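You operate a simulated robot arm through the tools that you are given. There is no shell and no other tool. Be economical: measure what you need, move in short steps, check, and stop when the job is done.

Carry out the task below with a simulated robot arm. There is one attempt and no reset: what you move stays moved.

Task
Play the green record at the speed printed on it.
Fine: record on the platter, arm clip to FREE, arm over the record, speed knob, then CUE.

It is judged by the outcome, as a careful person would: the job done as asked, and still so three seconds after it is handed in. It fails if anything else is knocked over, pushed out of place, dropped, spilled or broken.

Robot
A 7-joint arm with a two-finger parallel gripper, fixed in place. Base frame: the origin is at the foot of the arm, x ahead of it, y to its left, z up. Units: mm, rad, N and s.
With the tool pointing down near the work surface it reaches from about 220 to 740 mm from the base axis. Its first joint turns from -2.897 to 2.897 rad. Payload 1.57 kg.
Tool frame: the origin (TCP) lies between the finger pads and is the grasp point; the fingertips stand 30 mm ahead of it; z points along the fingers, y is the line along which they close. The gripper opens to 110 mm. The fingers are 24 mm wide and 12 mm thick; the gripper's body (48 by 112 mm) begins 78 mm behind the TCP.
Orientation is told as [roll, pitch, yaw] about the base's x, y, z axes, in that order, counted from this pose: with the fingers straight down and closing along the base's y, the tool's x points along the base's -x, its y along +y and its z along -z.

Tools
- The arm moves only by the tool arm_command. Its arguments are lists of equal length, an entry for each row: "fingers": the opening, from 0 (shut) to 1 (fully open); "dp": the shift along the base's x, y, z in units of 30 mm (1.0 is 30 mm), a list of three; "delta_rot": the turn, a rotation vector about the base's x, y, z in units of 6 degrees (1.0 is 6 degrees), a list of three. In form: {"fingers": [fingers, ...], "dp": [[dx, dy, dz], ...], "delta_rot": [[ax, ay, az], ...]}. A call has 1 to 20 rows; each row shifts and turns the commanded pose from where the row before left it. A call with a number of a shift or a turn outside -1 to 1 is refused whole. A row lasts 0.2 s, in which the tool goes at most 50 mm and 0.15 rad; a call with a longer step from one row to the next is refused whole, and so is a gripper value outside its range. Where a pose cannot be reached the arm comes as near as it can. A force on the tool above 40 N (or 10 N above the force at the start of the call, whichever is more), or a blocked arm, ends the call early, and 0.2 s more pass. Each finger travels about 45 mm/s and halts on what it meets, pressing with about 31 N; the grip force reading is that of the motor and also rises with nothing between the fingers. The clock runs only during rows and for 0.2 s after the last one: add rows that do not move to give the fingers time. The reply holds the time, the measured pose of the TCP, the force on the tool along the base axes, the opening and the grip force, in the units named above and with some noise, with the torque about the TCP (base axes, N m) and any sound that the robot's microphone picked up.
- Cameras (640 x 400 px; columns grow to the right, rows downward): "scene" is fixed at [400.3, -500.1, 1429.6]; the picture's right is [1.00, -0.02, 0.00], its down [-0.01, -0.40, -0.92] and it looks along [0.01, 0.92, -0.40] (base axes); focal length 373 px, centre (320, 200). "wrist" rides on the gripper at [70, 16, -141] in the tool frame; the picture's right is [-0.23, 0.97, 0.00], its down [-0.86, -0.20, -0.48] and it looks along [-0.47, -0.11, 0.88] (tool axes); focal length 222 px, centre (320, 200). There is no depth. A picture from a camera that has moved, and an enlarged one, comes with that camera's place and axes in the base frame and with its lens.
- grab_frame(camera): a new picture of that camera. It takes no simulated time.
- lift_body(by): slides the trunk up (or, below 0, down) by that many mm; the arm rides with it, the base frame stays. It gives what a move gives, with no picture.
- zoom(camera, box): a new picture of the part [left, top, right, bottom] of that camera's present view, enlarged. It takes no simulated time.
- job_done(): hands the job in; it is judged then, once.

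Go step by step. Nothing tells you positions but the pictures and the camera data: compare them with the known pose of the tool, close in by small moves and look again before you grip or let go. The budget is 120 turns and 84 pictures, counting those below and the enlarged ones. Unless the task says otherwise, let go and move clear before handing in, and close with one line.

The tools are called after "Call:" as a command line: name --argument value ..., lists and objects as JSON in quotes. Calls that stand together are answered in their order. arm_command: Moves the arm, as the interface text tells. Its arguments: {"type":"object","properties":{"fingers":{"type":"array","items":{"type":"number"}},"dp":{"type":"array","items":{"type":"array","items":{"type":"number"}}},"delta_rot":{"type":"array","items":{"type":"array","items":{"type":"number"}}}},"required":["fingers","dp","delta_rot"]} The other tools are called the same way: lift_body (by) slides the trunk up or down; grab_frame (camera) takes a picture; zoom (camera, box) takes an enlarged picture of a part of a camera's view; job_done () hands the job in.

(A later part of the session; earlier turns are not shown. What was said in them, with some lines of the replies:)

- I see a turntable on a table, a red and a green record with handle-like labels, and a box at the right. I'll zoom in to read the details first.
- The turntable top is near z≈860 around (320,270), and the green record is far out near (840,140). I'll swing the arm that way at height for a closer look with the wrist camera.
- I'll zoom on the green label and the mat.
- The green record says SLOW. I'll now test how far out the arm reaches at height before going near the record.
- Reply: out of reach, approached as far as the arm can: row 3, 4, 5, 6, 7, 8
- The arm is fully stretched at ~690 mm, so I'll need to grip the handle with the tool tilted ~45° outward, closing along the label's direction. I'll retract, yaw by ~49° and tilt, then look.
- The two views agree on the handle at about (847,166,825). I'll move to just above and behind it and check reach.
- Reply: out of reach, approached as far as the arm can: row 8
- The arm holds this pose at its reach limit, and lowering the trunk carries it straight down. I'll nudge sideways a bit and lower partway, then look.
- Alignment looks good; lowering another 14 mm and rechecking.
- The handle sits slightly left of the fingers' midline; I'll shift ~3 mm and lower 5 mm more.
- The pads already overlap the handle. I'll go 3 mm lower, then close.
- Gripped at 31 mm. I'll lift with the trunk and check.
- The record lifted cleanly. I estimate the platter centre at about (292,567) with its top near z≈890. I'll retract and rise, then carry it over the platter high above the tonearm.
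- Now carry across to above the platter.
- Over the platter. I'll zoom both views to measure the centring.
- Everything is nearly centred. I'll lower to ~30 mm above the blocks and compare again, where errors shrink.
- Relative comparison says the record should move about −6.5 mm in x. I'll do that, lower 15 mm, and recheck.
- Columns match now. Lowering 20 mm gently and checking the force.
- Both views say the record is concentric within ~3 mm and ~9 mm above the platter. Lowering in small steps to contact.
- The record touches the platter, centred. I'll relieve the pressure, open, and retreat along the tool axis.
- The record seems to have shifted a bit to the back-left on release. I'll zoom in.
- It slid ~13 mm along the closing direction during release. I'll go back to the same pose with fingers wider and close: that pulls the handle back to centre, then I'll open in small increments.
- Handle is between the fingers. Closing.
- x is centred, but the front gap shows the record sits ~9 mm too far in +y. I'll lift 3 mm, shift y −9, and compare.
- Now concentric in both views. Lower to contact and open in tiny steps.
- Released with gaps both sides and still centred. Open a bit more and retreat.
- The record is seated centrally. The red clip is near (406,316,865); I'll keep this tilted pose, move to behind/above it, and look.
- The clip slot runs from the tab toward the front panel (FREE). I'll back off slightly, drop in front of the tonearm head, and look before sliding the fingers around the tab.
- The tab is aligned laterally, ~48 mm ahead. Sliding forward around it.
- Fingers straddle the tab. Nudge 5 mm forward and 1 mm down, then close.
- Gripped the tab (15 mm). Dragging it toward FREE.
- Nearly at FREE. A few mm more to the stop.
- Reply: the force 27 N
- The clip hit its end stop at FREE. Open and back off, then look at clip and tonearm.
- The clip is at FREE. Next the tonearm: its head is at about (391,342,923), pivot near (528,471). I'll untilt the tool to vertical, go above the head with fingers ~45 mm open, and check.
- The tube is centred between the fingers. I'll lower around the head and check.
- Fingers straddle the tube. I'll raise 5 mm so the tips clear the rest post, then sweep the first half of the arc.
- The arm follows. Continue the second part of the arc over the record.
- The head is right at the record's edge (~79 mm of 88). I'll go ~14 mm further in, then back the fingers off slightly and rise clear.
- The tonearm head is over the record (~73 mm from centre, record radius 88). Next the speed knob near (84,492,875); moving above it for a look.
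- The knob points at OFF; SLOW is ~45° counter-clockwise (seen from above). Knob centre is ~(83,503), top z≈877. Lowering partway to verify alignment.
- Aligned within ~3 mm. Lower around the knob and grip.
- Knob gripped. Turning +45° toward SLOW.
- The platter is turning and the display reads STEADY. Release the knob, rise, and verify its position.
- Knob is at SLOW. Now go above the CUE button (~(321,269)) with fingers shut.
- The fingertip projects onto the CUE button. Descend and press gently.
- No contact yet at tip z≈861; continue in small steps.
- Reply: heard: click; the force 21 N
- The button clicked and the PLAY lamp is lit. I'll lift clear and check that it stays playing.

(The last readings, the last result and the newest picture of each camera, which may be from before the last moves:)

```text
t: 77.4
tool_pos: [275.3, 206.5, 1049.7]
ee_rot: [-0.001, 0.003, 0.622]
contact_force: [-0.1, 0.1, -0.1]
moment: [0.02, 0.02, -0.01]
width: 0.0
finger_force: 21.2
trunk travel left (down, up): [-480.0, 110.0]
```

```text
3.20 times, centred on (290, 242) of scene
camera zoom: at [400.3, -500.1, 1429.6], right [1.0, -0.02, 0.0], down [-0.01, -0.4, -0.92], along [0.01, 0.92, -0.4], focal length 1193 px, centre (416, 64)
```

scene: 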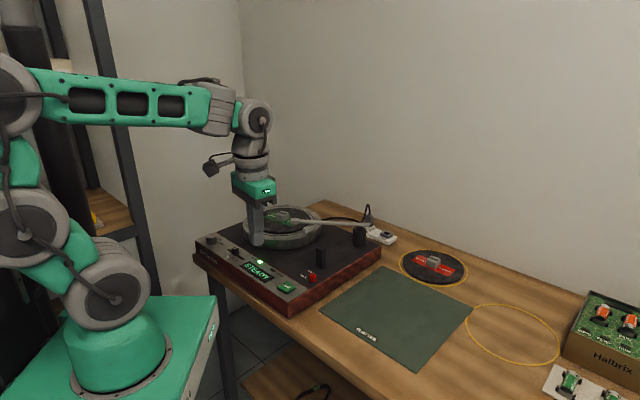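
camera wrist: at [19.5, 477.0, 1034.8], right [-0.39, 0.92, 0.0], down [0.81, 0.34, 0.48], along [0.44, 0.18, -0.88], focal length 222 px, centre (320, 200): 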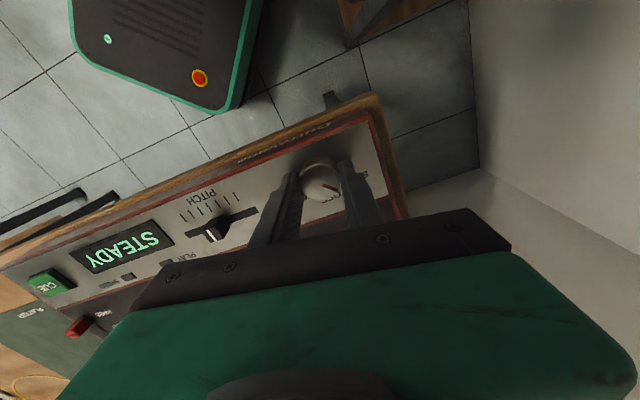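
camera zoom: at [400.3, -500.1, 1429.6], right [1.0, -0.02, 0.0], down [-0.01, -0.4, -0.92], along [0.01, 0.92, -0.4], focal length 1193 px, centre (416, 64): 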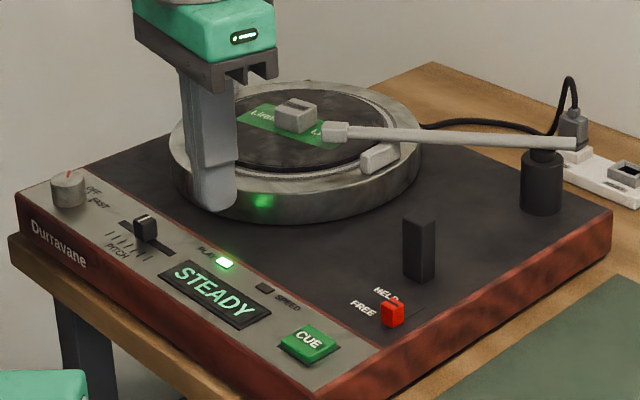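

PLAY is lit and the display reads STEADY. I'll wait a few seconds to confirm it stays so.

Call:
arm_command --fingers '[0, 0, 0, 0, 0, 0, 0, 0, 0, 0, 0, 0, 0, 0, 0, 0, 0, 0, 0, 0]' --dp '[[-0.5, -0.5, 0.5], [-0.5, -0.5, 0.5], [0, 0, 0], [0, 0, 0], [0, 0, 0], [0, 0, 0], [0, 0, 0], [0, 0, 0], [0, 0, 0], [0, 0, 0], [0, 0, 0], [0, 0, 0], [0, 0, 0], [0, 0, 0], [0, 0, 0], [0, 0, 0], [0, 0, 0], [0, 0, 0], [0, 0, 0], [0, 0, 0]]' --delta_rot '[[0, 0, 0], [0, 0, 0], [0, 0, 0], [0, 0, 0], [0, 0, 0], [0, 0, 0], [0, 0, 0], [0, 0, 0], [0, 0, 0], [0, 0, 0], [0, 0, 0], [0, 0, 0], [0, 0, 0], [0, 0, 0], [0, 0, 0], [0, 0, 0], [0, 0, 0], [0, 0, 0], [0, 0, 0], [0, 0, 0]]'

Call:
zoom --camera "scene" --box '[190, 180, 390, 305]'

```text
t: 81.6
tool_pos: [242.5, 178.4, 1080.3]
ee_rot: [-0.001, 0.0, 0.622]
contact_force: [-0.9, 0.2, -0.1]
moment: [0.0, 0.01, 0.0]
width: 0.1
finger_force: 21.0
trunk travel left (down, up): [-480.0, 110.0]
```

```text
3.20 times, centred on (290, 242) of scene
camera zoom: at [400.3, -500.1, 1429.6], right [1.0, -0.02, 0.0], down [-0.01, -0.4, -0.92], along [0.01, 0.92, -0.4], focal length 1193 px, centre (416, 64)
```

zoom: 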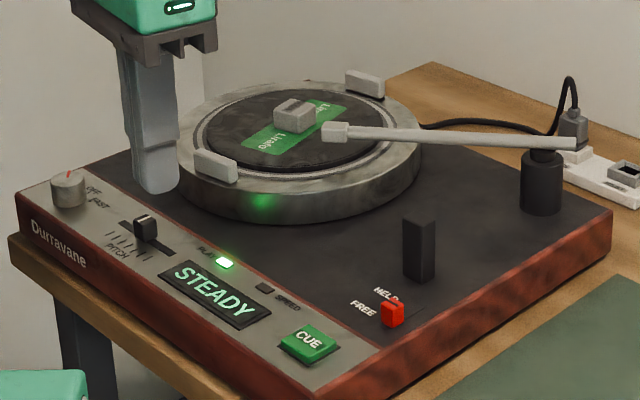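

The platter is turning, PLAY is lit, the display reads STEADY, and the gripper is clear. Handing in.

Call:
job_done

```text
The job is handed in.
```

The green record is playing at SLOW, the speed printed on it; the PLAY lamp stayed lit and the display still read STEADY several seconds after I pressed CUE.
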